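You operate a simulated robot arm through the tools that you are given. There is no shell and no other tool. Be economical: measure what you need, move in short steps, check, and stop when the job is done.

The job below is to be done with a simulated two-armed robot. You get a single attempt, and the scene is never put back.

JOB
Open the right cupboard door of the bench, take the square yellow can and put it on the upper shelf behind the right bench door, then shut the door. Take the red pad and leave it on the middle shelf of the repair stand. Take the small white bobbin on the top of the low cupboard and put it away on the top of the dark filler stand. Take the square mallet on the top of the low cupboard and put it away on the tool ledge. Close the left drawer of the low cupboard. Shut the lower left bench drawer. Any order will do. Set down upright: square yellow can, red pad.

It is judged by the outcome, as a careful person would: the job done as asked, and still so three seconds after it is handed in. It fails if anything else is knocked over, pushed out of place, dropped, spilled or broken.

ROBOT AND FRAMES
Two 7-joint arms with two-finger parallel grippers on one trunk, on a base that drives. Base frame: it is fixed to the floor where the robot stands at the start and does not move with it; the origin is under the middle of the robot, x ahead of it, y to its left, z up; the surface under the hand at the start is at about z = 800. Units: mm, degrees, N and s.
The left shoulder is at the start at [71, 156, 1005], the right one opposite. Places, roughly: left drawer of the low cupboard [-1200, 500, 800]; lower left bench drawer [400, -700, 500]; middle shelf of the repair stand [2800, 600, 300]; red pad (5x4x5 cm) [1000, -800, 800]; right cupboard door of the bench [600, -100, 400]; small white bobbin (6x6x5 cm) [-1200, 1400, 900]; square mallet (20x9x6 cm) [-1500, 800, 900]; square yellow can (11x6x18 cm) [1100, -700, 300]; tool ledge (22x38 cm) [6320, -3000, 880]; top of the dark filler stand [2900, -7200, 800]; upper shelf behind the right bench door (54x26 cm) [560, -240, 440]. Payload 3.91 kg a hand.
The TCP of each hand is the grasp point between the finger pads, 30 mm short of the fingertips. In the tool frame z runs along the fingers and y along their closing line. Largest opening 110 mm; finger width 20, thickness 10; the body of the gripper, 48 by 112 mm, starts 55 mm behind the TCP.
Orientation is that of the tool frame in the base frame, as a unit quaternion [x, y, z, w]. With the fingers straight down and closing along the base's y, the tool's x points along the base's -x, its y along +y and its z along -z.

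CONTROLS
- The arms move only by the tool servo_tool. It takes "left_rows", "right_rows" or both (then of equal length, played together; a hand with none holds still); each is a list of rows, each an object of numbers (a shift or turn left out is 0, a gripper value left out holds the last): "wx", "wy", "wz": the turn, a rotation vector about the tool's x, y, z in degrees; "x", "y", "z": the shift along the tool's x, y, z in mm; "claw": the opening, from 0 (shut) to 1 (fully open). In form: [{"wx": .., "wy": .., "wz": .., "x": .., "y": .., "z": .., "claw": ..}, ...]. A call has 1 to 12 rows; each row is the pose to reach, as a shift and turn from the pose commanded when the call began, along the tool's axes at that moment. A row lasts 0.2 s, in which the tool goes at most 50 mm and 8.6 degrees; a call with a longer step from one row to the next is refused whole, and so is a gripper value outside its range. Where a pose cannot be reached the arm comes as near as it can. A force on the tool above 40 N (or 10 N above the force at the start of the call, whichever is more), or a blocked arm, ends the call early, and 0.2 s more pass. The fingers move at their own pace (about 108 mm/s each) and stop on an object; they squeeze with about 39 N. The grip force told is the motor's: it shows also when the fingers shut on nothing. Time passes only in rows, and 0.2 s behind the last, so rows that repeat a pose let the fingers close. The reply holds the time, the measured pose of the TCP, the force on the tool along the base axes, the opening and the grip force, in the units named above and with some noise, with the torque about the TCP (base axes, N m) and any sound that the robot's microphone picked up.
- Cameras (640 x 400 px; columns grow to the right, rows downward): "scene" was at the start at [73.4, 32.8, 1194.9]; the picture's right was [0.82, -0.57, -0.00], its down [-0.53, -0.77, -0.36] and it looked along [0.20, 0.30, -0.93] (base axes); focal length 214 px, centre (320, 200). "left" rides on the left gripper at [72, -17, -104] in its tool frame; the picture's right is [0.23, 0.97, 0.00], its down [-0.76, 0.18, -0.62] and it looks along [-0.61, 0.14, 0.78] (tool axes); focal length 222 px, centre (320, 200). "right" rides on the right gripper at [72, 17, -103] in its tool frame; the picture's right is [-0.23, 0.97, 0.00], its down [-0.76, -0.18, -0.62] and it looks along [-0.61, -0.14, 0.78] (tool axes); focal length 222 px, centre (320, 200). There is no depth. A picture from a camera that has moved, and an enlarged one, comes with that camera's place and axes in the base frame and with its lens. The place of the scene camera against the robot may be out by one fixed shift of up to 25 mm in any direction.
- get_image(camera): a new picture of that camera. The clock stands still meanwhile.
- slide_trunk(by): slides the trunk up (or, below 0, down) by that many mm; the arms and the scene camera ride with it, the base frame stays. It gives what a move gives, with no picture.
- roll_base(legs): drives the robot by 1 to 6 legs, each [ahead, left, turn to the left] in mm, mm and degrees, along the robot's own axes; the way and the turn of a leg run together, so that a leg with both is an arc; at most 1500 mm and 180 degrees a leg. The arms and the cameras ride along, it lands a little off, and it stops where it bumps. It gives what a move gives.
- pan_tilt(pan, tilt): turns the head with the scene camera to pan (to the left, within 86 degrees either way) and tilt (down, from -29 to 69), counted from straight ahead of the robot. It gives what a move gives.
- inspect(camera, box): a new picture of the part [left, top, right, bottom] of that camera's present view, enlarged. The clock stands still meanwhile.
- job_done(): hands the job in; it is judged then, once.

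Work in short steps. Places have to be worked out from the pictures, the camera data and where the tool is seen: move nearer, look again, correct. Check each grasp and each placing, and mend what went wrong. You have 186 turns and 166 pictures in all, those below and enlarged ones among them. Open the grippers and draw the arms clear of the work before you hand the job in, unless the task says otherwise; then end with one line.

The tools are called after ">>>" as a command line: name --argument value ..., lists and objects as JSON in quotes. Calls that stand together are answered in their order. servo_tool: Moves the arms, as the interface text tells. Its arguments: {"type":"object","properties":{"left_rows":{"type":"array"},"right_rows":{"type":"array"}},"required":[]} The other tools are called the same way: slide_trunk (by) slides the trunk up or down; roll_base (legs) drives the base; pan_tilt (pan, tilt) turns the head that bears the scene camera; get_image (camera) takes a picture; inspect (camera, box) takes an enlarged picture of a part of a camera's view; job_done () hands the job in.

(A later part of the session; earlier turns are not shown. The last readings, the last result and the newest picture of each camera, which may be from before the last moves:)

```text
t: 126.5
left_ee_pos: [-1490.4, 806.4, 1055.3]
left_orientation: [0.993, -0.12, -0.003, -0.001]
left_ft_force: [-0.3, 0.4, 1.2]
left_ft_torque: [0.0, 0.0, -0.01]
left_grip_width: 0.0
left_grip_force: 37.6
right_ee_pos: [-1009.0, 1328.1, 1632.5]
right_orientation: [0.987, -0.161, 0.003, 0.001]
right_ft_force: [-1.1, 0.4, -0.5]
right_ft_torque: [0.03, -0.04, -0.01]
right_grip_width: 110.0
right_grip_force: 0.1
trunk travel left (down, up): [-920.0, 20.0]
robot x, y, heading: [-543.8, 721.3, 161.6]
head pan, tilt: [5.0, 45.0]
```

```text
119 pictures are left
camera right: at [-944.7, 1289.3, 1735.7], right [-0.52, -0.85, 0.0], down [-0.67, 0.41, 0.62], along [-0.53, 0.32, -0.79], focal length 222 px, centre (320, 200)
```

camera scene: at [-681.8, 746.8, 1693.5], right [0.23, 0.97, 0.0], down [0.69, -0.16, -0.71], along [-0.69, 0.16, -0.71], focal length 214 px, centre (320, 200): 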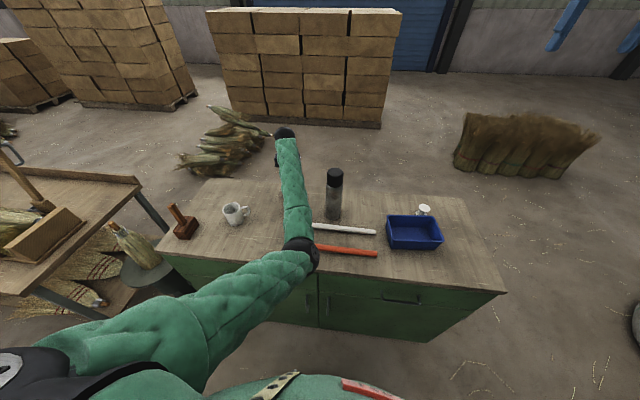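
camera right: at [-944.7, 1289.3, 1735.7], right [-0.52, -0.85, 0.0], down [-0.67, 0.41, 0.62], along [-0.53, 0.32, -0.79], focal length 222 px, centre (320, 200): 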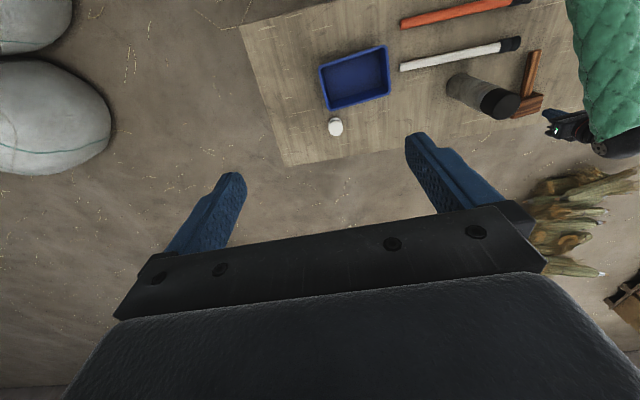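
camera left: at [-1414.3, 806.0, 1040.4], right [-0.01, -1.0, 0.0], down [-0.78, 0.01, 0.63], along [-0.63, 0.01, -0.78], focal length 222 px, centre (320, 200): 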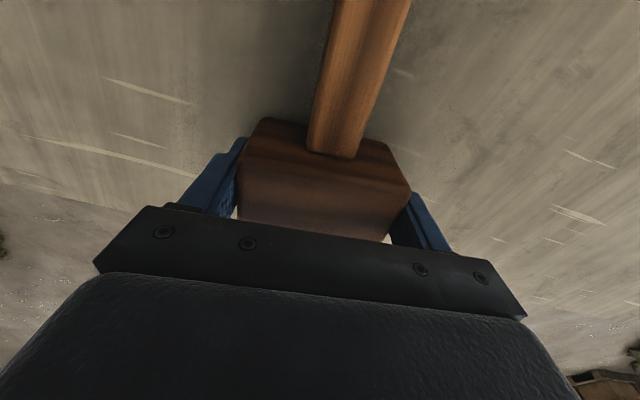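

The mallet slipped out of the fingers; it still lies on the top. I look with the left camera.

>>> servo_tool --left_rows '[{"claw": 1}, {"claw": 1}, {"claw": 1}]'

>>> get_image --camera "left"

```text
t: 127.3
left_ee_pos: [-1490.1, 805.9, 1055.3]
left_orientation: [0.993, -0.121, -0.005, 0.0]
left_ft_force: [-1.0, -0.3, -0.3]
left_ft_torque: [0.01, 0.02, 0.02]
left_grip_width: 109.8
left_grip_force: 0.0
right_ee_pos: [-1008.1, 1328.0, 1631.7]
right_orientation: [0.987, -0.16, 0.003, 0.001]
right_ft_force: [0.0, 0.1, 0.1]
right_ft_torque: [-0.01, 0.01, -0.01]
right_grip_width: 110.0
right_grip_force: 0.0
trunk travel left (down, up): [-920.0, 20.0]
robot x, y, heading: [-544.9, 721.9, 161.8]
head pan, tilt: [5.0, 45.0]
```

```text
118 pictures are left
camera left: at [-1414.5, 806.0, 1159.9], right [-0.01, -1.0, 0.0], down [-0.78, 0.01, 0.63], along [-0.63, 0.01, -0.78], focal length 222 px, centre (320, 200)
```

left: 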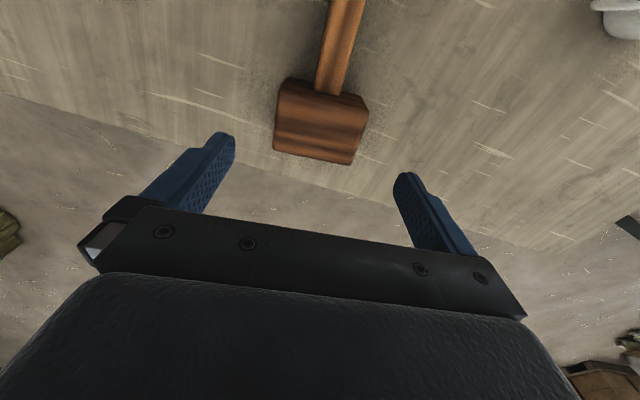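

The head's side faces taper toward the handle, so it squeezes out. I'll grip the handle right against the head instead: shift 48 mm along the handle and descend in guarded steps.

>>> servo_tool --left_rows '[{"x": 24, "z": 10}, {"x": 48, "y": -1, "z": 30}, {"x": 48, "y": -1, "z": 60}, {"x": 48, "y": -1, "z": 60}]'

>>> get_image --camera "left"

```text
t: 128.3
left_ee_pos: [-1451.0, 787.6, 1001.4]
left_orientation: [0.993, -0.117, -0.011, 0.004]
left_ft_force: [0.0, 0.2, 0.7]
left_ft_torque: [0.01, 0.03, 0.01]
left_grip_width: 109.8
left_grip_force: 0.0
right_ee_pos: [-1008.6, 1327.8, 1631.7]
right_orientation: [0.987, -0.161, 0.003, 0.0]
right_ft_force: [0.5, -0.2, 0.0]
right_ft_torque: [0.01, 0.0, 0.01]
right_grip_width: 110.1
right_grip_force: 0.0
trunk travel left (down, up): [-920.0, 20.0]
robot x, y, heading: [-546.1, 721.3, 161.4]
head pan, tilt: [5.0, 45.0]
```

```text
117 pictures are left
camera left: at [-1373.7, 788.3, 1105.4], right [-0.01, -1.0, 0.0], down [-0.77, 0.01, 0.64], along [-0.64, 0.0, -0.77], focal length 222 px, centre (320, 200)
```

left: 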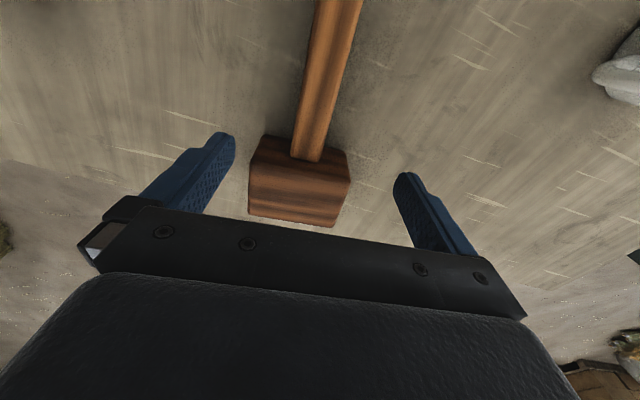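

The near face of the head is at x≈−1465 and the handle axis at y≈796 there. I correct by −8 in y and go down to TCP z≈935, then close.

>>> servo_tool --left_rows '[{"x": -3, "y": -8, "z": 10}, {"x": -3, "y": -8, "z": 30}, {"x": -3, "y": -8, "z": 50}, {"x": -3, "y": -8, "z": 65}, {"x": -3, "y": -8, "z": 65}]'

>>> get_image --camera "left"

```text
t: 129.5
left_ee_pos: [-1442.4, 807.0, 930.2]
left_orientation: [0.993, -0.12, -0.005, -0.001]
left_ft_force: [11.1, 6.5, 12.7]
left_ft_torque: [0.11, -0.45, -0.01]
left_grip_width: 109.8
left_grip_force: 0.0
right_ee_pos: [-1005.8, 1328.4, 1632.5]
right_orientation: [0.987, -0.161, 0.003, 0.001]
right_ft_force: [0.0, -0.1, -1.3]
right_ft_torque: [0.0, 0.0, -0.01]
right_grip_width: 109.9
right_grip_force: 0.0
trunk travel left (down, up): [-920.0, 20.0]
robot x, y, heading: [-542.7, 721.0, 161.7]
head pan, tilt: [5.0, 45.0]
```

```text
116 pictures are left
camera left: at [-1367.3, 806.5, 1034.5], right [-0.01, -1.0, 0.0], down [-0.78, 0.01, 0.63], along [-0.63, 0.01, -0.78], focal length 222 px, centre (320, 200)
```

left: 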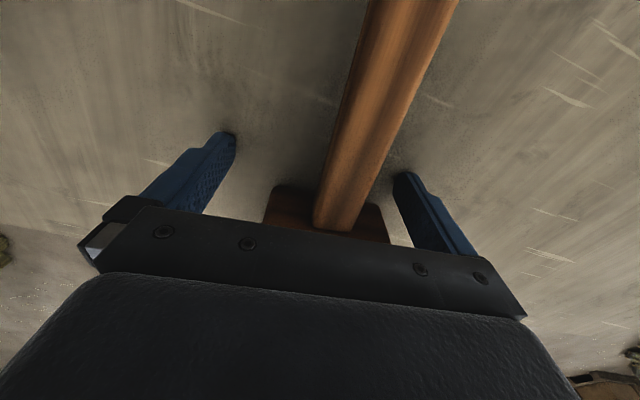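

Tips touch the table (≈900); handle is ~11 mm off centre to tool +y. I raise 4 mm, centre, move 8 mm closer to the head and close.

>>> servo_tool --left_rows '[{"z": -5}, {"x": -8, "y": 11, "z": -5}, {"x": -8, "y": 11, "z": -5}, {"x": -8, "y": 11, "z": -5, "claw": 0}, {"x": -8, "y": 11, "z": -5, "claw": 0}, {"x": -8, "y": 11, "z": -5, "claw": 0}, {"x": -8, "y": 11, "z": -5, "claw": 0}, {"x": -8, "y": 11, "z": -5, "claw": 0}]'

>>> get_image --camera "left"

```text
t: 131.3
left_ee_pos: [-1454.7, 797.1, 935.6]
left_orientation: [0.993, -0.119, -0.005, -0.001]
left_ft_force: [0.6, -0.8, 0.0]
left_ft_torque: [0.04, 0.03, 0.01]
left_grip_width: 25.7
left_grip_force: 39.3
right_ee_pos: [-1008.2, 1327.6, 1632.5]
right_orientation: [0.987, -0.16, 0.003, 0.001]
right_ft_force: [0.1, -0.2, 0.3]
right_ft_torque: [-0.01, 0.02, 0.01]
right_grip_width: 109.8
right_grip_force: 0.1
trunk travel left (down, up): [-920.0, 20.0]
robot x, y, heading: [-544.9, 727.7, 161.5]
head pan, tilt: [5.0, 45.0]
```

```text
115 pictures are left
camera left: at [-1380.3, 796.4, 1039.5], right [-0.01, -1.0, 0.0], down [-0.78, 0.01, 0.63], along [-0.63, 0.01, -0.78], focal length 222 px, centre (320, 200)
```

left: 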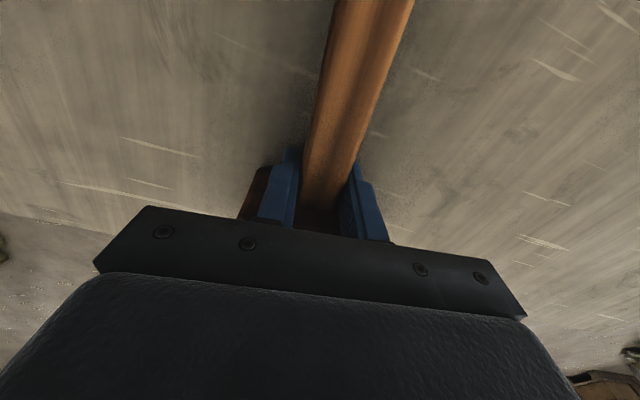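

The handle is held (25.7 mm) close to the head. I lift slowly with the arm by 100 mm and check the grip.

>>> servo_tool --left_rows '[{"z": -8}, {"z": -18}, {"z": -30}, {"z": -42}, {"z": -56}, {"z": -70}, {"z": -85}, {"z": -100}, {"z": -100}]'

>>> get_image --camera "left"

>>> get_image --camera "scene"

```text
t: 133.3
left_ee_pos: [-1454.8, 796.5, 1035.6]
left_orientation: [0.993, -0.121, -0.005, 0.0]
left_ft_force: [1.0, 0.2, -2.7]
left_ft_torque: [-0.01, -0.08, -0.02]
left_grip_width: 25.7
left_grip_force: 39.1
right_ee_pos: [-1008.2, 1329.1, 1632.7]
right_orientation: [0.987, -0.161, 0.004, 0.001]
right_ft_force: [0.2, -0.4, 0.2]
right_ft_torque: [-0.01, 0.03, 0.01]
right_grip_width: 110.0
right_grip_force: 0.0
trunk travel left (down, up): [-920.0, 20.0]
robot x, y, heading: [-544.9, 724.7, 161.8]
head pan, tilt: [5.0, 45.0]
```

```text
114 pictures are left
camera left: at [-1379.8, 795.3, 1139.9], right [-0.01, -1.0, 0.0], down [-0.78, 0.01, 0.63], along [-0.63, 0.01, -0.78], focal length 222 px, centre (320, 200)
```

left: 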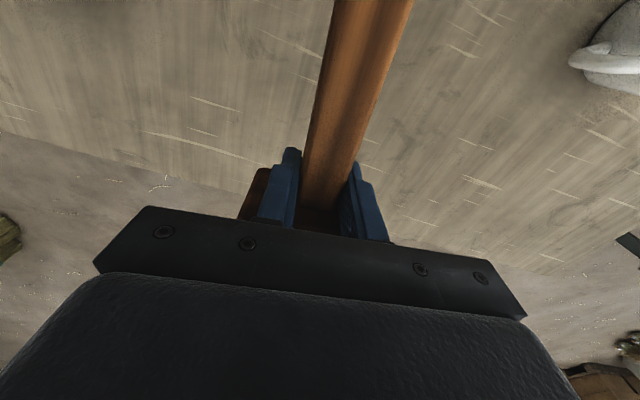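

```text
113 pictures are left
camera scene: at [-681.8, 746.6, 1693.6], right [0.23, 0.97, 0.0], down [0.69, -0.16, -0.71], along [-0.69, 0.16, -0.71], focal length 214 px, centre (320, 200)
```

scene: 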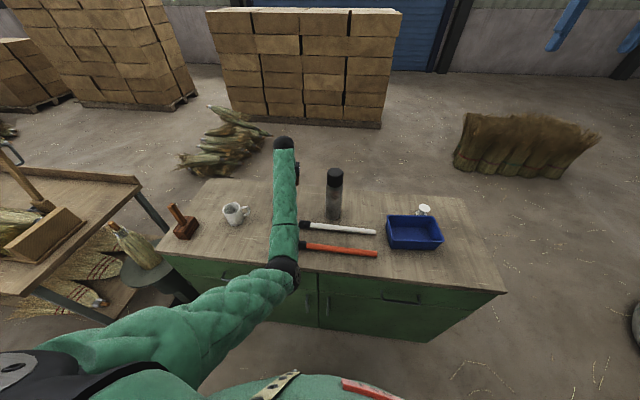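

The mallet is held firmly. Now the bobbin with the right hand: I drive 120 mm closer, lower the right hand above it and look.

>>> roll_base --legs '[[120, 0, 0]]'

>>> servo_tool --right_rows '[{"x": -8, "z": 40}, {"x": -17, "z": 80}, {"x": -25, "z": 120}, {"x": -33, "z": 160}, {"x": -42, "z": 200}, {"x": -50, "z": 240}, {"x": -58, "z": 280}, {"x": -67, "z": 320}, {"x": -75, "z": 360}, {"x": -83, "z": 400}, {"x": -92, "z": 440}, {"x": -100, "z": 480}]'

>>> get_image --camera "right"

```text
t: 134.5
left_ee_pos: [-1567.0, 832.3, 1036.0]
left_orientation: [0.993, -0.119, -0.006, 0.0]
left_ft_force: [0.4, 0.6, -2.4]
left_ft_torque: [-0.02, -0.05, 0.01]
left_grip_width: 25.7
left_grip_force: 39.0
right_ee_pos: [-1121.8, 1367.2, 1633.2]
right_orientation: [0.987, -0.159, 0.003, 0.001]
right_ft_force: [0.0, 0.6, 0.4]
right_ft_torque: [-0.02, -0.02, -0.02]
right_grip_width: 110.2
right_grip_force: 0.0
trunk travel left (down, up): [-920.0, 20.0]
robot x, y, heading: [-660.7, 764.1, 161.6]
head pan, tilt: [5.0, 45.0]
```

```text
t: 137.1
left_ee_pos: [-1568.4, 833.3, 1034.5]
left_orientation: [0.993, -0.118, -0.005, 0.0]
left_ft_force: [0.2, -0.3, -2.3]
left_ft_torque: [-0.01, -0.07, 0.02]
left_grip_width: 25.8
left_grip_force: 38.7
right_ee_pos: [-1216.8, 1398.9, 1152.0]
right_orientation: [0.987, -0.16, 0.003, 0.0]
right_ft_force: [-0.2, -0.3, 0.0]
right_ft_torque: [-0.01, 0.0, -0.01]
right_grip_width: 110.3
right_grip_force: 0.0
trunk travel left (down, up): [-920.0, 20.0]
robot x, y, heading: [-658.6, 763.4, 161.8]
head pan, tilt: [5.0, 45.0]
```

```text
112 pictures are left
camera right: at [-1153.3, 1358.7, 1255.4], right [-0.52, -0.85, 0.0], down [-0.67, 0.41, 0.62], along [-0.53, 0.32, -0.79], focal length 222 px, centre (320, 200)
```

right: 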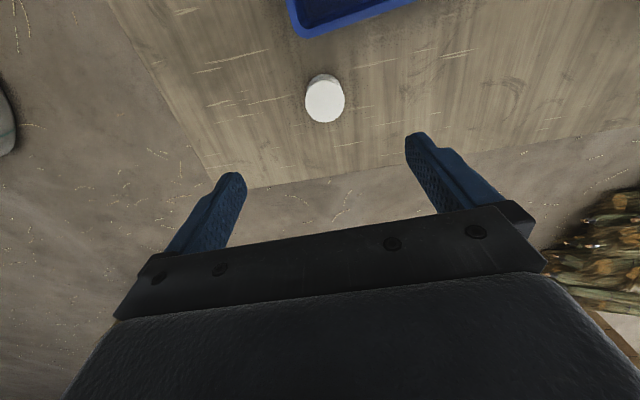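

Bobbin centre ≈ (−1222, 1392). I correct y by +8 and lower 160 mm, then look.

>>> servo_tool --right_rows '[{"x": -2, "y": 8, "z": 40}, {"x": -2, "y": 8, "z": 80}, {"x": -2, "y": 8, "z": 120}, {"x": -2, "y": 8, "z": 160}, {"x": -2, "y": 8, "z": 160}]'

>>> get_image --camera "right"

```text
t: 138.3
left_ee_pos: [-1568.7, 832.3, 1035.4]
left_orientation: [0.993, -0.119, -0.004, -0.001]
left_ft_force: [0.5, -0.9, -2.4]
left_ft_torque: [-0.02, -0.03, -0.01]
left_grip_width: 25.8
left_grip_force: 39.5
right_ee_pos: [-1216.8, 1390.3, 991.5]
right_orientation: [0.987, -0.16, 0.003, 0.001]
right_ft_force: [-1.1, -0.2, -0.1]
right_ft_torque: [0.0, 0.0, -0.02]
right_grip_width: 110.2
right_grip_force: 0.0
trunk travel left (down, up): [-920.0, 20.0]
robot x, y, heading: [-659.2, 766.2, 161.5]
head pan, tilt: [5.0, 45.0]
```

```text
111 pictures are left
camera right: at [-1153.8, 1351.6, 1095.5], right [-0.52, -0.85, 0.0], down [-0.67, 0.41, 0.62], along [-0.53, 0.32, -0.79], focal length 222 px, centre (320, 200)
```

right: 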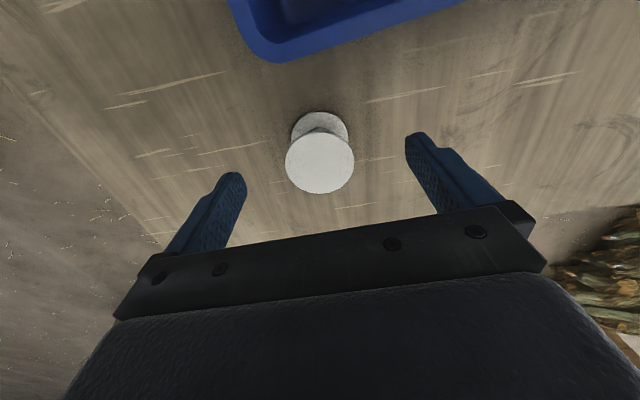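

Good alignment; it's a spool standing on its flange. I lower to TCP z≈934 and close.

>>> servo_tool --right_rows '[{"x": -4, "z": 20}, {"x": -4, "z": 40}, {"x": -4, "z": 57}, {"x": -4, "z": 57, "claw": 0}, {"x": -4, "z": 57, "claw": 0}, {"x": -4, "z": 57, "claw": 0}, {"x": -4, "z": 57, "claw": 0}]'

>>> get_image --camera "right"

```text
t: 139.9
left_ee_pos: [-1569.6, 832.8, 1035.0]
left_orientation: [0.993, -0.119, -0.004, 0.0]
left_ft_force: [0.5, 0.2, -2.9]
left_ft_torque: [0.0, -0.05, -0.01]
left_grip_width: 25.8
left_grip_force: 39.0
right_ee_pos: [-1221.1, 1389.9, 934.4]
right_orientation: [0.987, -0.16, 0.004, 0.0]
right_ft_force: [0.2, -0.3, 0.4]
right_ft_torque: [0.02, 0.0, -0.02]
right_grip_width: 50.2
right_grip_force: 38.4
trunk travel left (down, up): [-920.0, 20.0]
robot x, y, heading: [-660.7, 766.6, 161.7]
head pan, tilt: [5.0, 45.0]
```

```text
110 pictures are left
camera right: at [-1157.4, 1351.1, 1038.3], right [-0.52, -0.85, 0.0], down [-0.67, 0.41, 0.62], along [-0.53, 0.32, -0.79], focal length 222 px, centre (320, 200)
```

right: 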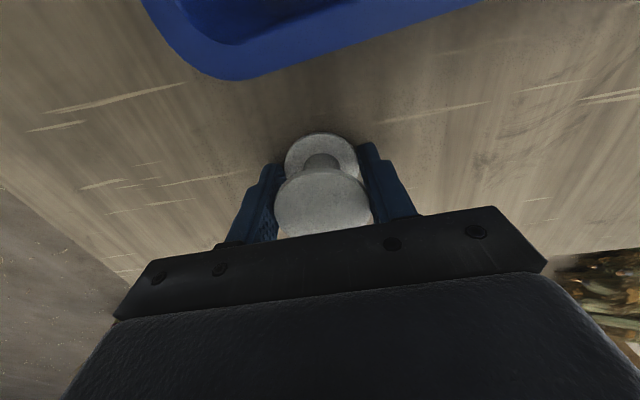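

Bobbin gripped (50 mm). I lift it and draw the right hand in a little.

>>> servo_tool --right_rows '[{"z": -10}, {"z": -30}, {"z": -60}, {"z": -95}, {"z": -130}, {"z": -165}, {"z": -200, "x": 15}, {"z": -230, "x": 45}, {"z": -250, "x": 80}, {"z": -250, "x": 120}, {"z": -250, "x": 150}]'

>>> roll_base --legs '[[-600, 0, 0], [-80, 520, 0]]'

>>> get_image --camera "scene"

```text
t: 142.3
left_ee_pos: [-1568.1, 832.4, 1036.5]
left_orientation: [0.993, -0.119, -0.005, 0.0]
left_ft_force: [0.5, 0.7, -2.5]
left_ft_torque: [-0.03, 0.01, -0.02]
left_grip_width: 25.5
left_grip_force: 38.9
right_ee_pos: [-1081.0, 1343.1, 1186.1]
right_orientation: [0.987, -0.159, 0.002, 0.001]
right_ft_force: [-0.6, -0.2, 0.0]
right_ft_torque: [0.03, 0.02, 0.01]
right_grip_width: 50.4
right_grip_force: 39.0
trunk travel left (down, up): [-920.0, 20.0]
robot x, y, heading: [-657.3, 764.4, 161.7]
head pan, tilt: [5.0, 45.0]
```

```text
t: 148.5
left_ee_pos: [-1091.2, 122.6, 1034.7]
left_orientation: [0.992, -0.128, -0.003, -0.001]
left_ft_force: [0.3, 0.6, -2.3]
left_ft_torque: [0.02, -0.03, -0.02]
left_grip_width: 25.8
left_grip_force: 38.7
right_ee_pos: [-595.9, 625.5, 1185.1]
right_orientation: [0.986, -0.168, 0.004, 0.0]
right_ft_force: [0.0, 0.4, -0.5]
right_ft_torque: [0.0, -0.01, 0.03]
right_grip_width: 50.1
right_grip_force: 38.8
trunk travel left (down, up): [-920.0, 20.0]
robot x, y, heading: [-185.7, 36.9, 161.1]
head pan, tilt: [5.0, 45.0]
```

```text
109 pictures are left
camera scene: at [-318.1, 62.1, 1693.6], right [0.25, 0.97, 0.0], down [0.69, -0.17, -0.71], along [-0.68, 0.17, -0.71], focal length 214 px, centre (320, 200)
```

scene: 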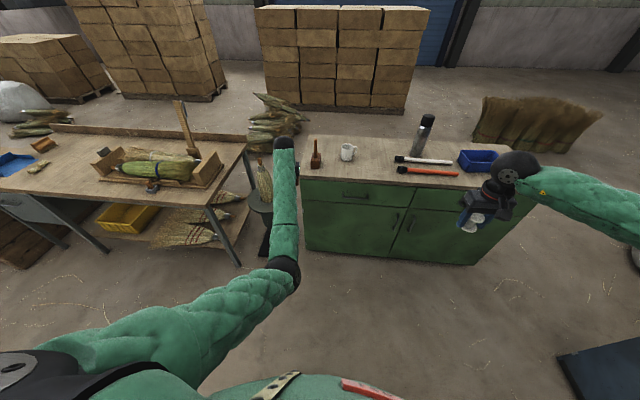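

Clear space. I turn left 179° to face along the bench and look around for the route.

>>> roll_base --legs '[[0, 0, 179]]'

>>> pan_tilt --pan -25 --tilt 20

>>> get_image --camera "scene"

```text
t: 156.1
left_ee_pos: [720.0, -97.7, 1035.1]
left_orientation: [0.156, 0.988, 0.0, 0.005]
left_ft_force: [-0.4, -0.9, -2.2]
left_ft_torque: [-0.04, 0.07, -0.01]
left_grip_width: 25.9
left_grip_force: 38.7
right_ee_pos: [197.9, -571.8, 1186.1]
right_orientation: [0.196, 0.981, 0.001, -0.003]
right_ft_force: [0.7, 0.3, -0.4]
right_ft_torque: [0.01, 0.0, 0.05]
right_grip_width: 50.1
right_grip_force: 38.6
trunk travel left (down, up): [-920.0, 20.0]
robot x, y, heading: [-183.2, 41.1, -22.4]
head pan, tilt: [5.0, 45.0]
```

```text
t: 157.1
left_ee_pos: [719.5, -97.4, 1035.2]
left_orientation: [0.156, 0.988, -0.001, 0.004]
left_ft_force: [-0.4, 0.2, -3.3]
left_ft_torque: [0.05, 0.07, 0.01]
left_grip_width: 25.8
left_grip_force: 39.0
right_ee_pos: [197.0, -572.8, 1187.1]
right_orientation: [0.195, 0.981, 0.001, -0.004]
right_ft_force: [0.7, 0.1, 0.4]
right_ft_torque: [0.02, -0.01, -0.02]
right_grip_width: 50.2
right_grip_force: 39.1
trunk travel left (down, up): [-920.0, 20.0]
robot x, y, heading: [-182.6, 40.6, -22.4]
head pan, tilt: [-25.0, 20.0]
```

```text
108 pictures are left
camera scene: at [-80.9, -63.9, 1732.2], right [-0.74, -0.68, 0.0], down [-0.23, 0.25, -0.94], along [0.64, -0.69, -0.34], focal length 214 px, centre (320, 200)
```

scene: 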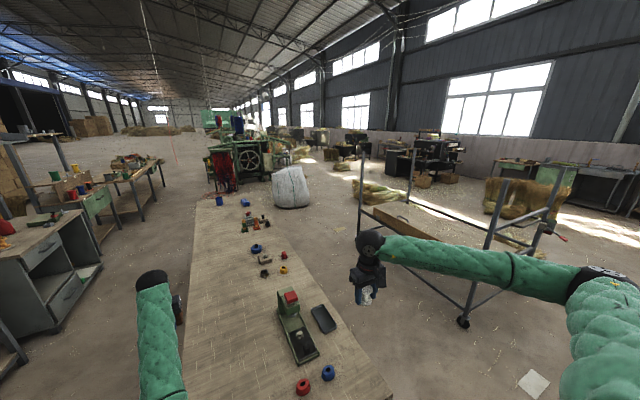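

I zoom toward the filler stand and the machine with the tool ledge.

>>> inspect --camera "scene" --box '[310, 100, 470, 200]'

>>> inspect --camera "scene" --box '[180, 110, 340, 210]'

```text
4.00 times, centred on (390, 150) of scene
camera zoom: at [-80.9, -63.9, 1732.2], right [-0.74, -0.68, 0.0], down [-0.23, 0.25, -0.94], along [0.64, -0.69, -0.34], focal length 858 px, centre (40, 400)
```

zoom: 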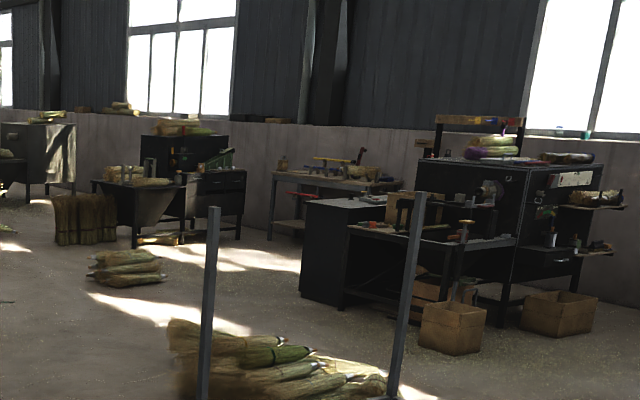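

```text
4.00 times, centred on (260, 160) of scene
camera zoom: at [-80.9, -63.9, 1732.2], right [-0.74, -0.68, 0.0], down [-0.23, 0.25, -0.94], along [0.64, -0.69, -0.34], focal length 858 px, centre (560, 360)
```

zoom: 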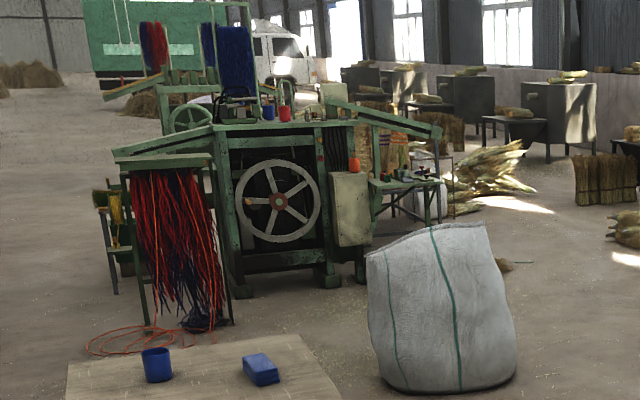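

The ledge spot lies beyond the front of the green machine; I'll go along the left aisle past the bench and look at the machine from nearer.

>>> roll_base --legs '[[420, 790, 2.4], [1500, 0, 0], [1200, 0, 0]]'

>>> pan_tilt --pan 0 --tilt 15

>>> get_image --camera "scene"

```text
t: 174.5
left_ee_pos: [3938.5, -422.4, 1036.2]
left_orientation: [0.131, 0.991, -0.001, 0.004]
left_ft_force: [0.9, 0.4, -2.4]
left_ft_torque: [0.03, 0.05, 0.0]
left_grip_width: 25.6
left_grip_force: 38.6
right_ee_pos: [3441.3, -922.4, 1186.5]
right_orientation: [0.171, 0.985, 0.0, -0.003]
right_ft_force: [0.5, 0.6, -0.6]
right_ft_torque: [-0.02, 0.02, -0.01]
right_grip_width: 50.2
right_grip_force: 39.0
trunk travel left (down, up): [-920.0, 20.0]
robot x, y, heading: [3032.2, -332.3, -19.5]
head pan, tilt: [-25.0, 20.0]
```

```text
t: 175.4
left_ee_pos: [3938.5, -421.9, 1036.5]
left_orientation: [0.13, 0.991, 0.0, 0.005]
left_ft_force: [-0.2, 0.4, -2.4]
left_ft_torque: [-0.03, 0.07, 0.01]
left_grip_width: 25.9
left_grip_force: 38.8
right_ee_pos: [3441.9, -920.9, 1186.4]
right_orientation: [0.171, 0.985, 0.0, -0.003]
right_ft_force: [-0.1, 0.6, -1.9]
right_ft_torque: [0.0, -0.03, 0.03]
right_grip_width: 50.0
right_grip_force: 39.0
trunk travel left (down, up): [-920.0, 20.0]
robot x, y, heading: [3031.4, -334.1, -19.7]
head pan, tilt: [0.0, 15.0]
```

```text
105 pictures are left
camera scene: at [3158.8, -393.5, 1740.5], right [-0.34, -0.94, 0.0], down [-0.24, 0.09, -0.97], along [0.91, -0.32, -0.26], focal length 214 px, centre (320, 200)
```

scene: 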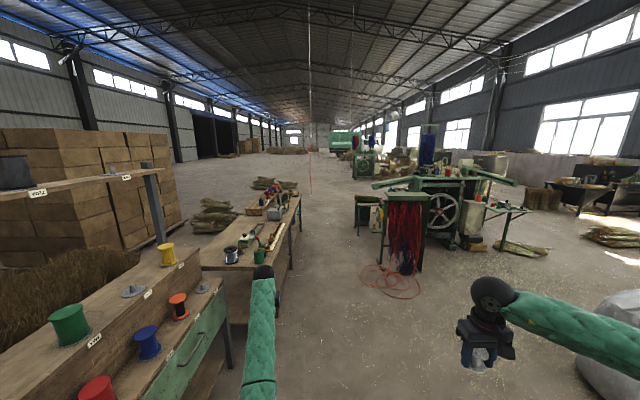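

I zoom on the machine.

>>> inspect --camera "scene" --box '[340, 120, 540, 280]'

```text
2.50 times, centred on (440, 200) of scene
camera zoom: at [3158.8, -393.5, 1740.5], right [-0.34, -0.94, 0.0], down [-0.24, 0.09, -0.97], along [0.91, -0.32, -0.26], focal length 536 px, centre (20, 200)
```

zoom: 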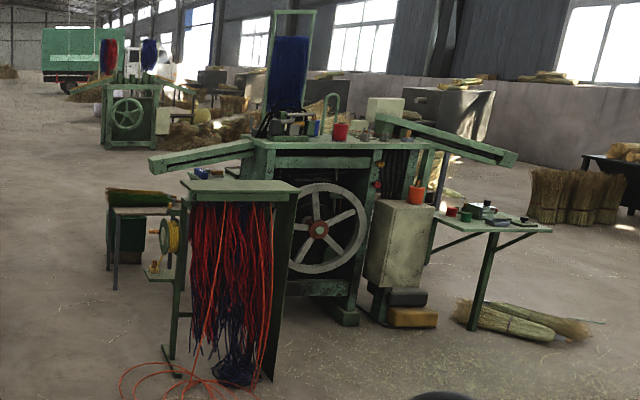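

The hinted ledge spot projects just behind the fibre rack at the machine's left end. I drive on to about (5100, −1250), clear of the cords on the floor, and look from there.

>>> roll_base --legs '[[1256, -90, 0], [1000, -75, 0]]'

>>> pan_tilt --pan -35 --tilt 25

>>> get_image --camera "scene"

```text
t: 186.6
left_ee_pos: [6017.6, -1353.6, 1035.7]
left_orientation: [0.134, 0.991, 0.0, 0.005]
left_ft_force: [0.2, 0.5, -2.9]
left_ft_torque: [0.0, 0.07, 0.01]
left_grip_width: 25.4
left_grip_force: 39.0
right_ee_pos: [5516.9, -1850.4, 1186.3]
right_orientation: [0.174, 0.985, 0.001, -0.003]
right_ft_force: [0.6, -1.1, 0.0]
right_ft_torque: [0.01, 0.02, -0.01]
right_grip_width: 50.3
right_grip_force: 39.1
trunk travel left (down, up): [-920.0, 20.0]
robot x, y, heading: [5112.8, -1259.5, -19.8]
head pan, tilt: [0.0, 15.0]
```

```text
t: 187.6
left_ee_pos: [6019.0, -1353.7, 1035.1]
left_orientation: [0.133, 0.991, 0.0, 0.004]
left_ft_force: [0.1, 0.0, -2.3]
left_ft_torque: [0.03, 0.05, 0.0]
left_grip_width: 25.7
left_grip_force: 39.0
right_ee_pos: [5518.0, -1850.2, 1186.0]
right_orientation: [0.174, 0.985, 0.0, -0.002]
right_ft_force: [-0.3, -1.3, -0.8]
right_ft_torque: [0.03, -0.01, 0.03]
right_grip_width: 50.4
right_grip_force: 39.2
trunk travel left (down, up): [-920.0, 20.0]
robot x, y, heading: [5110.5, -1257.4, -20.0]
head pan, tilt: [-35.0, 25.0]
```

```text
103 pictures are left
camera scene: at [5202.8, -1363.9, 1724.3], right [-0.82, -0.58, 0.0], down [-0.24, 0.35, -0.91], along [0.52, -0.74, -0.42], focal length 214 px, centre (320, 200)
```

scene: 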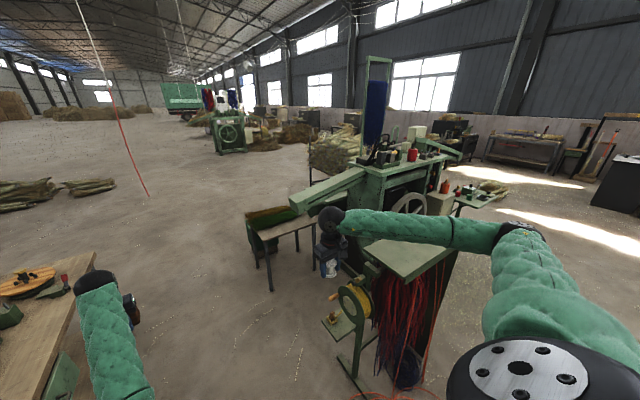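

I zoom around the machine's left end.

>>> inspect --camera "scene" --box '[230, 110, 470, 260]'

```text
2.67 times, centred on (350, 185) of scene
camera zoom: at [5202.8, -1363.9, 1724.3], right [-0.82, -0.58, 0.0], down [-0.24, 0.35, -0.91], along [0.52, -0.74, -0.42], focal length 572 px, centre (240, 240)
```

zoom: 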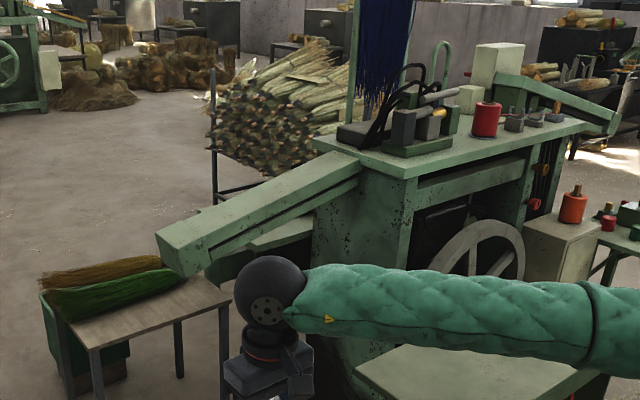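

There is a flat green ledge beneath/beside the sloping chute, matching the hint. I turn right to face it and sidestep to get a clearer view.

>>> roll_base --legs '[[0, 0, -60], [150, 600, 0]]'

>>> pan_tilt --pan 10 --tilt 35

>>> get_image --camera "scene"

```text
t: 193.8
left_ee_pos: [6086.4, -2151.9, 1035.3]
left_orientation: [0.619, 0.785, -0.003, 0.004]
left_ft_force: [0.3, -0.9, -2.8]
left_ft_torque: [0.06, 0.04, 0.02]
left_grip_width: 25.8
left_grip_force: 39.3
right_ee_pos: [5411.0, -1953.1, 1186.9]
right_orientation: [0.651, 0.759, 0.003, -0.003]
right_ft_force: [0.9, -0.7, -0.4]
right_ft_torque: [0.02, 0.02, -0.03]
right_grip_width: 50.3
right_grip_force: 38.9
trunk travel left (down, up): [-920.0, 20.0]
robot x, y, heading: [5731.4, -1312.1, -81.1]
head pan, tilt: [-35.0, 25.0]
```

```text
t: 194.9
left_ee_pos: [6087.3, -2152.9, 1036.6]
left_orientation: [0.62, 0.785, -0.003, 0.004]
left_ft_force: [-0.1, 0.7, -3.3]
left_ft_torque: [0.09, -0.01, 0.03]
left_grip_width: 25.8
left_grip_force: 39.0
right_ee_pos: [5410.7, -1953.2, 1185.9]
right_orientation: [0.651, 0.759, 0.002, -0.002]
right_ft_force: [0.0, 0.6, -0.9]
right_ft_torque: [0.03, -0.02, 0.0]
right_grip_width: 50.4
right_grip_force: 39.3
trunk travel left (down, up): [-920.0, 20.0]
robot x, y, heading: [5734.5, -1313.1, -80.8]
head pan, tilt: [10.0, 35.0]
```

```text
101 pictures are left
camera scene: at [5760.9, -1458.5, 1708.5], right [-0.95, -0.32, 0.0], down [-0.18, 0.54, -0.82], along [0.26, -0.78, -0.57], focal length 214 px, centre (320, 200)
```

scene: 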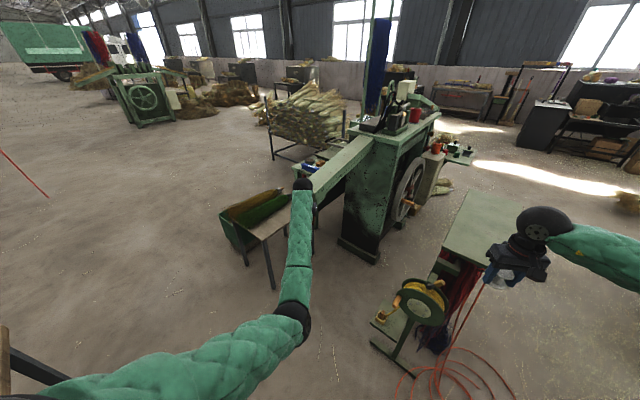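

The ledge shows beyond the chute with small blue things on it. I zoom there.

>>> inspect --camera "scene" --box '[240, 110, 400, 210]'

```text
4.00 times, centred on (320, 160) of scene
camera zoom: at [5760.9, -1458.5, 1708.5], right [-0.95, -0.32, 0.0], down [-0.18, 0.54, -0.82], along [0.26, -0.78, -0.57], focal length 858 px, centre (320, 360)
```

zoom: 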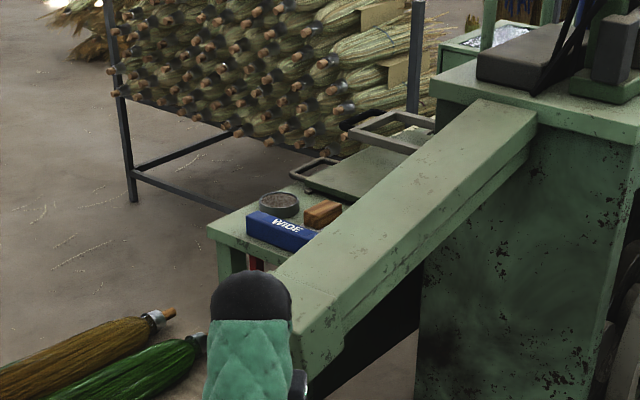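

The ledge lies just beyond the chute, and a gap between spool rack and bristle table leads straight to it. I move in part way so the left hand camera can see the ledge from above.

>>> roll_base --legs '[[620, 204, -4]]'

>>> get_image --camera "left"

>>> get_image --camera "scene"

```text
t: 196.5
left_ee_pos: [6129.2, -2264.4, 1028.7]
left_orientation: [0.628, 0.778, 0.005, -0.008]
left_ft_force: [-12.6, 22.3, -1.8]
left_ft_torque: [-0.47, -0.27, -1.6]
left_grip_width: 26.3
left_grip_force: 39.1
right_ee_pos: [5457.5, -2062.2, 1186.9]
right_orientation: [0.657, 0.754, 0.002, -0.004]
right_ft_force: [-1.0, -0.1, -0.6]
right_ft_torque: [0.01, 0.0, -0.01]
right_grip_width: 50.3
right_grip_force: 38.6
trunk travel left (down, up): [-920.0, 20.0]
robot x, y, heading: [5791.9, -1425.8, -82.0]
head pan, tilt: [10.0, 35.0]
stopped in leg 1: the force on the tool passed its limit at 221 N (the readings are from after the stop); the commanded pose is now the measured one
```

```text
99 pictures are left
camera left: at [6097.6, -2198.6, 1135.6], right [0.9, 0.43, 0.0], down [0.34, -0.72, 0.61], along [0.26, -0.55, -0.79], focal length 222 px, centre (320, 200)
```

left: 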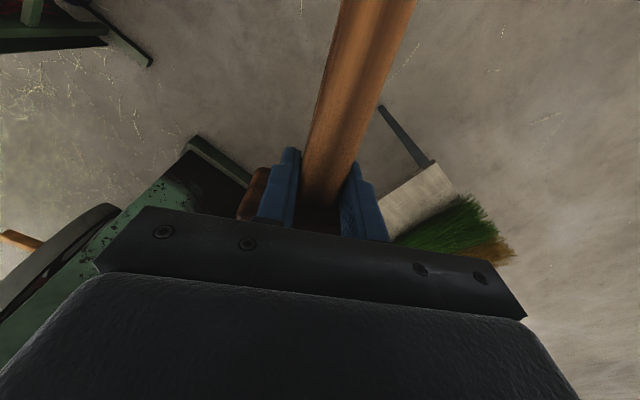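

```text
98 pictures are left
camera scene: at [5815.7, -1573.4, 1708.8], right [-0.95, -0.31, 0.0], down [-0.18, 0.55, -0.82], along [0.25, -0.78, -0.57], focal length 214 px, centre (320, 200)
```

scene: 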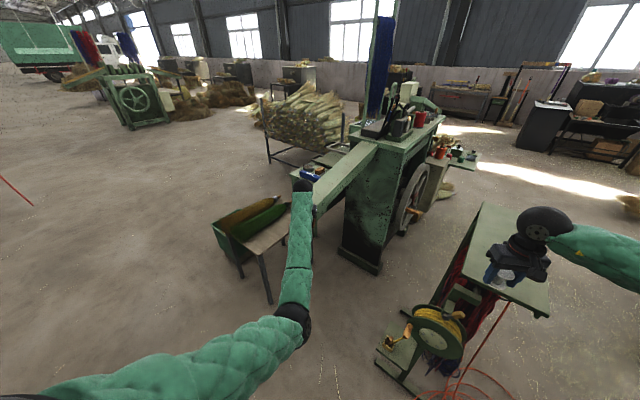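

The mallet head touched the chute's lower end; the mallet is still held. That way is blocked, so I back out, go round by the right of the long table to the other side of the ledge.

>>> roll_base --legs '[[-170, 0, 0], [0, 0, 60]]'

>>> pan_tilt --pan 0 --tilt 35

>>> get_image --camera "scene"

>>> get_image --camera "left"

```text
t: 200.6
left_ee_pos: [6661.0, -1392.2, 1028.7]
left_orientation: [0.157, 0.988, 0.001, -0.007]
left_ft_force: [0.3, 0.8, -2.3]
left_ft_torque: [0.04, 0.03, -0.04]
left_grip_width: 25.6
left_grip_force: 39.6
right_ee_pos: [6147.6, -1869.6, 1186.0]
right_orientation: [0.195, 0.981, 0.001, -0.003]
right_ft_force: [-0.1, 0.2, 0.4]
right_ft_torque: [-0.02, 0.0, -0.02]
right_grip_width: 50.1
right_grip_force: 39.3
trunk travel left (down, up): [-920.0, 20.0]
robot x, y, heading: [5770.1, -1257.6, -22.5]
head pan, tilt: [10.0, 35.0]
```

```text
t: 201.3
left_ee_pos: [6662.8, -1391.3, 1028.1]
left_orientation: [0.158, 0.987, 0.002, -0.008]
left_ft_force: [0.1, 0.0, -2.3]
left_ft_torque: [0.04, 0.06, -0.04]
left_grip_width: 25.7
left_grip_force: 38.7
right_ee_pos: [6146.3, -1869.3, 1184.7]
right_orientation: [0.195, 0.981, 0.0, -0.003]
right_ft_force: [0.0, -0.2, 0.0]
right_ft_torque: [-0.01, -0.01, -0.02]
right_grip_width: 50.1
right_grip_force: 38.4
trunk travel left (down, up): [-920.0, 20.0]
robot x, y, heading: [5766.3, -1261.4, -22.4]
head pan, tilt: [0.0, 35.0]
```

```text
97 pictures are left
camera scene: at [5886.6, -1326.3, 1708.4], right [-0.38, -0.92, 0.0], down [-0.53, 0.22, -0.82], along [0.76, -0.31, -0.57], focal length 214 px, centre (320, 200)
```

scene: 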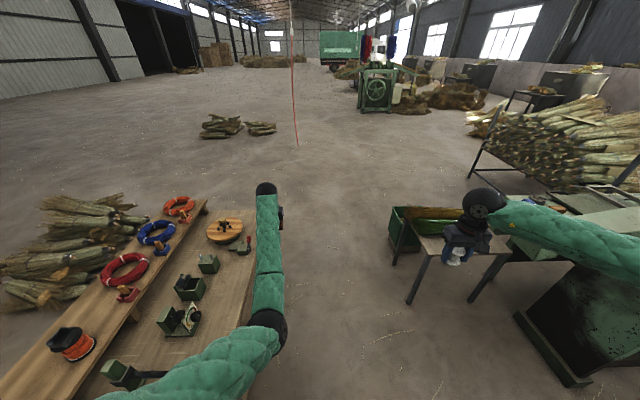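

```text
96 pictures are left
camera left: at [6589.6, -1384.8, 1135.5], right [0.09, 1.0, 0.0], down [0.79, -0.07, 0.61], along [0.61, -0.05, -0.79], focal length 222 px, centre (320, 200)
```

left: 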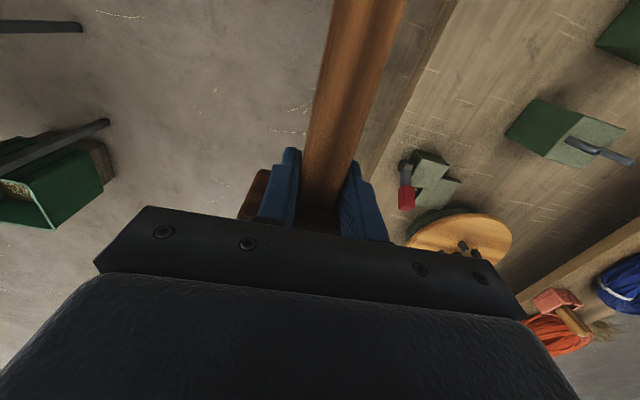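

Open floor ahead. I drive forward past the table end and bristle table, then turn right to face back toward the ledge.

>>> roll_base --legs '[[1500, -150, 0], [600, 0, 0], [0, 0, -150]]'

>>> pan_tilt --pan 10 --tilt 35

>>> get_image --camera "scene"

```text
refused: leg 1 is longer than a leg can be; nothing moved
```

```text
t: 202.0
left_ee_pos: [6662.8, -1392.4, 1029.3]
left_orientation: [0.158, 0.987, 0.001, -0.007]
left_ft_force: [0.7, -0.5, -2.2]
left_ft_torque: [0.04, 0.04, -0.01]
left_grip_width: 25.9
left_grip_force: 39.8
right_ee_pos: [6146.8, -1870.4, 1187.1]
right_orientation: [0.195, 0.981, 0.0, -0.003]
right_ft_force: [0.6, -0.4, -0.8]
right_ft_torque: [0.02, 0.02, 0.0]
right_grip_width: 50.2
right_grip_force: 39.0
trunk travel left (down, up): [-920.0, 20.0]
robot x, y, heading: [5770.0, -1256.4, -22.4]
head pan, tilt: [10.0, 35.0]
```

```text
95 pictures are left
camera scene: at [5890.9, -1312.0, 1708.5], right [-0.21, -0.98, 0.0], down [-0.56, 0.12, -0.82], along [0.8, -0.18, -0.57], focal length 214 px, centre (320, 200)
```

scene: 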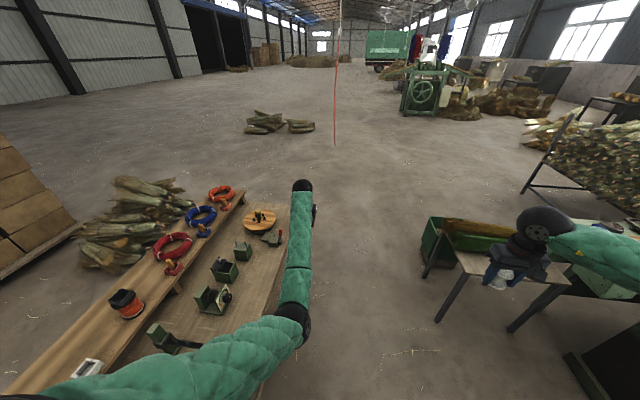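

The leg was slightly too long; I split it.

>>> roll_base --legs '[[1400, -140, 0], [700, 0, 0], [0, 0, -150]]'

>>> get_image --camera "scene"

```text
t: 218.7
left_ee_pos: [6795.2, -2514.4, 1029.9]
left_orientation: [0.996, 0.087, 0.008, 0.0]
left_ft_force: [-0.3, -0.4, -2.3]
left_ft_torque: [0.0, -0.08, 0.01]
left_grip_width: 25.9
left_grip_force: 39.1
right_ee_pos: [7027.8, -1851.1, 1185.9]
right_orientation: [0.999, 0.048, 0.004, 0.0]
right_ft_force: [-0.6, -0.9, -0.9]
right_ft_torque: [0.0, 0.03, -0.01]
right_grip_width: 50.2
right_grip_force: 39.2
trunk travel left (down, up): [-920.0, 20.0]
robot x, y, heading: [7649.0, -2212.8, -174.4]
head pan, tilt: [10.0, 35.0]
```

```text
94 pictures are left
camera scene: at [7504.4, -2253.1, 1708.5], right [-0.27, 0.96, 0.0], down [0.55, 0.15, -0.82], along [-0.79, -0.22, -0.57], focal length 214 px, centre (320, 200)
```

scene: 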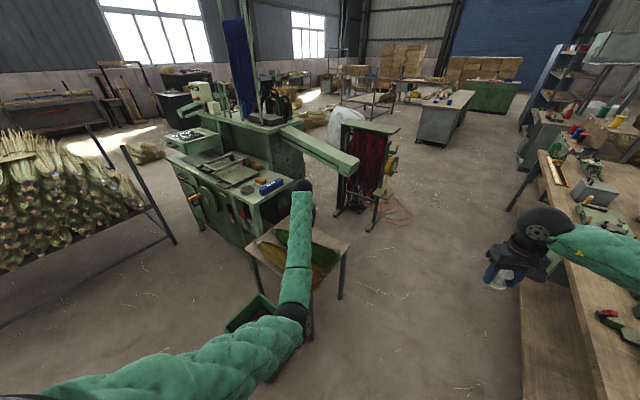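

Now the back of the machine with its bench-like ledge is visible. I zoom in.

>>> inspect --camera "scene" --box '[150, 110, 350, 235]'

```text
3.20 times, centred on (250, 172) of scene
camera zoom: at [7504.4, -2253.1, 1708.5], right [-0.27, 0.96, 0.0], down [0.55, 0.15, -0.82], along [-0.79, -0.22, -0.57], focal length 686 px, centre (544, 288)
```

zoom: 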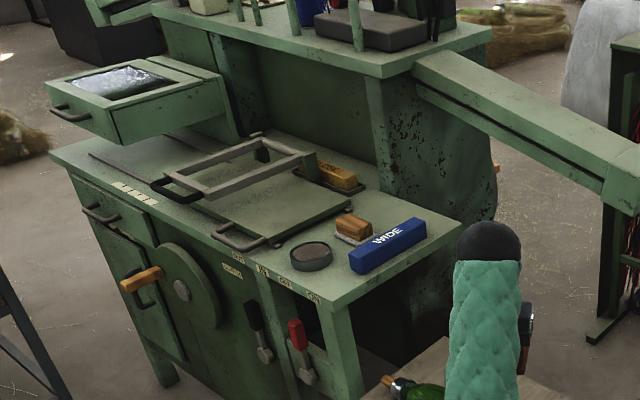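

The "tool ledge" is the right end of this counter (≈22 × 38 cm), with tin, blue box and block on it; a free strip remains, fitting the mallet with its head at the front edge and handle pointing inward. So I first yaw the left tool by 180° here in free space.

>>> servo_tool --left_rows '[{"wz": -8.4}, {"wz": -16.8}, {"wz": -25.2}, {"wz": -33.6}, {"wz": -42}, {"wz": -50.4}, {"wz": -58.8}, {"wz": -67.2}, {"wz": -75.6}, {"wz": -84}, {"wz": -92.4}, {"wz": -100.8}]'

>>> servo_tool --left_rows '[{"wz": -8.4}, {"wz": -16.8}, {"wz": -25.2}, {"wz": -33.6}, {"wz": -42}, {"wz": -50.4}, {"wz": -58.8}, {"wz": -67.2}, {"wz": -75}]'

>>> roll_base --legs '[[300, 913, -27.6]]'

>>> get_image --camera "scene"

>>> get_image --camera "left"

```text
t: 221.5
left_ee_pos: [6805.3, -2610.0, 1033.4]
left_orientation: [0.539, 0.842, -0.027, 0.033]
left_ft_force: [-0.7, 0.5, -1.2]
left_ft_torque: [0.02, 0.02, -0.02]
left_grip_width: 25.9
left_grip_force: 38.7
right_ee_pos: [7027.3, -1851.1, 1185.9]
right_orientation: [0.999, 0.047, 0.003, 0.0]
right_ft_force: [0.0, 0.0, -0.6]
right_ft_torque: [-0.01, 0.02, 0.01]
right_grip_width: 50.0
right_grip_force: 38.6
trunk travel left (down, up): [-920.0, 20.0]
robot x, y, heading: [7651.6, -2215.7, -174.5]
head pan, tilt: [10.0, 35.0]
stopped in row 12 (left hand): the arm was blocked; the commanded pose is now the measured one
```

```text
t: 223.7
left_ee_pos: [6817.0, -2677.5, 1042.3]
left_orientation: [-0.115, 0.991, -0.068, 0.007]
left_ft_force: [0.1, 0.2, -2.5]
left_ft_torque: [-0.03, 0.06, 0.01]
left_grip_width: 25.7
left_grip_force: 39.1
right_ee_pos: [7026.9, -1851.3, 1185.9]
right_orientation: [0.999, 0.047, 0.003, 0.001]
right_ft_force: [1.0, 0.1, -1.0]
right_ft_torque: [-0.02, -0.05, 0.02]
right_grip_width: 50.1
right_grip_force: 38.9
trunk travel left (down, up): [-920.0, 20.0]
robot x, y, heading: [7651.7, -2214.9, -174.5]
head pan, tilt: [10.0, 35.0]
stopped in row 9 (left hand): the arm was blocked; the commanded pose is now the measured one
```

```text
t: 227.6
left_ee_pos: [6447.3, -2960.8, 1041.6]
left_orientation: [0.109, 0.992, -0.068, -0.008]
left_ft_force: [0.8, -1.2, -1.5]
left_ft_torque: [0.03, 0.05, 0.0]
left_grip_width: 25.4
left_grip_force: 39.1
right_ee_pos: [6997.5, -2307.8, 1186.5]
right_orientation: [0.984, -0.177, 0.003, 0.0]
right_ft_force: [-0.1, -1.4, -0.4]
right_ft_torque: [0.03, -0.01, -0.02]
right_grip_width: 50.3
right_grip_force: 38.7
trunk travel left (down, up): [-920.0, 20.0]
robot x, y, heading: [7397.1, -2902.7, 159.9]
head pan, tilt: [10.0, 35.0]
stopped in leg 1: the robot was blocked; the commanded pose is now the measured one
```

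```text
92 pictures are left
camera scene: at [7256.3, -2884.2, 1708.6], right [0.18, 0.98, 0.0], down [0.56, -0.1, -0.82], along [-0.81, 0.15, -0.57], focal length 214 px, centre (320, 200)
```

scene: 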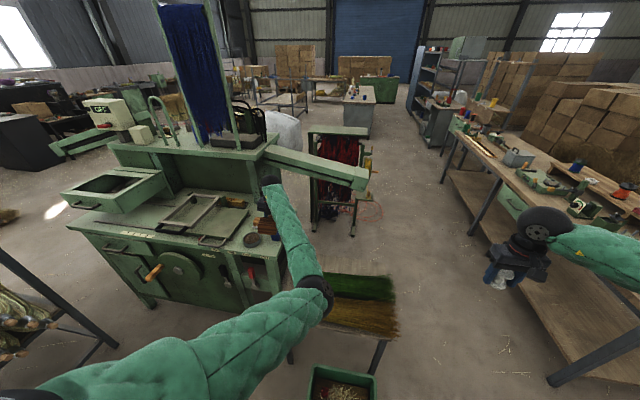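

```text
91 pictures are left
camera left: at [6376.4, -2946.8, 1148.7], right [-0.01, 0.99, -0.13], down [0.8, 0.09, 0.59], along [0.6, -0.1, -0.79], focal length 222 px, centre (320, 200)
```

left: 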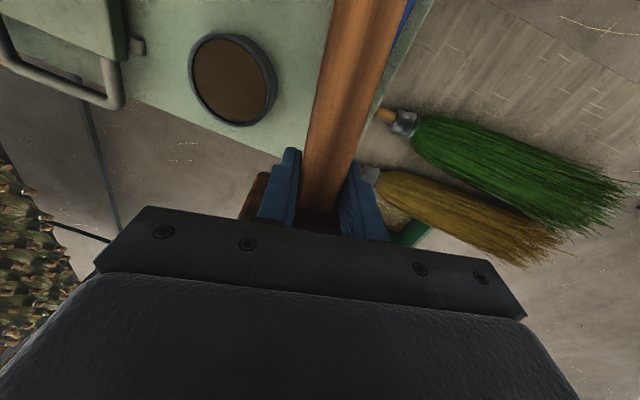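

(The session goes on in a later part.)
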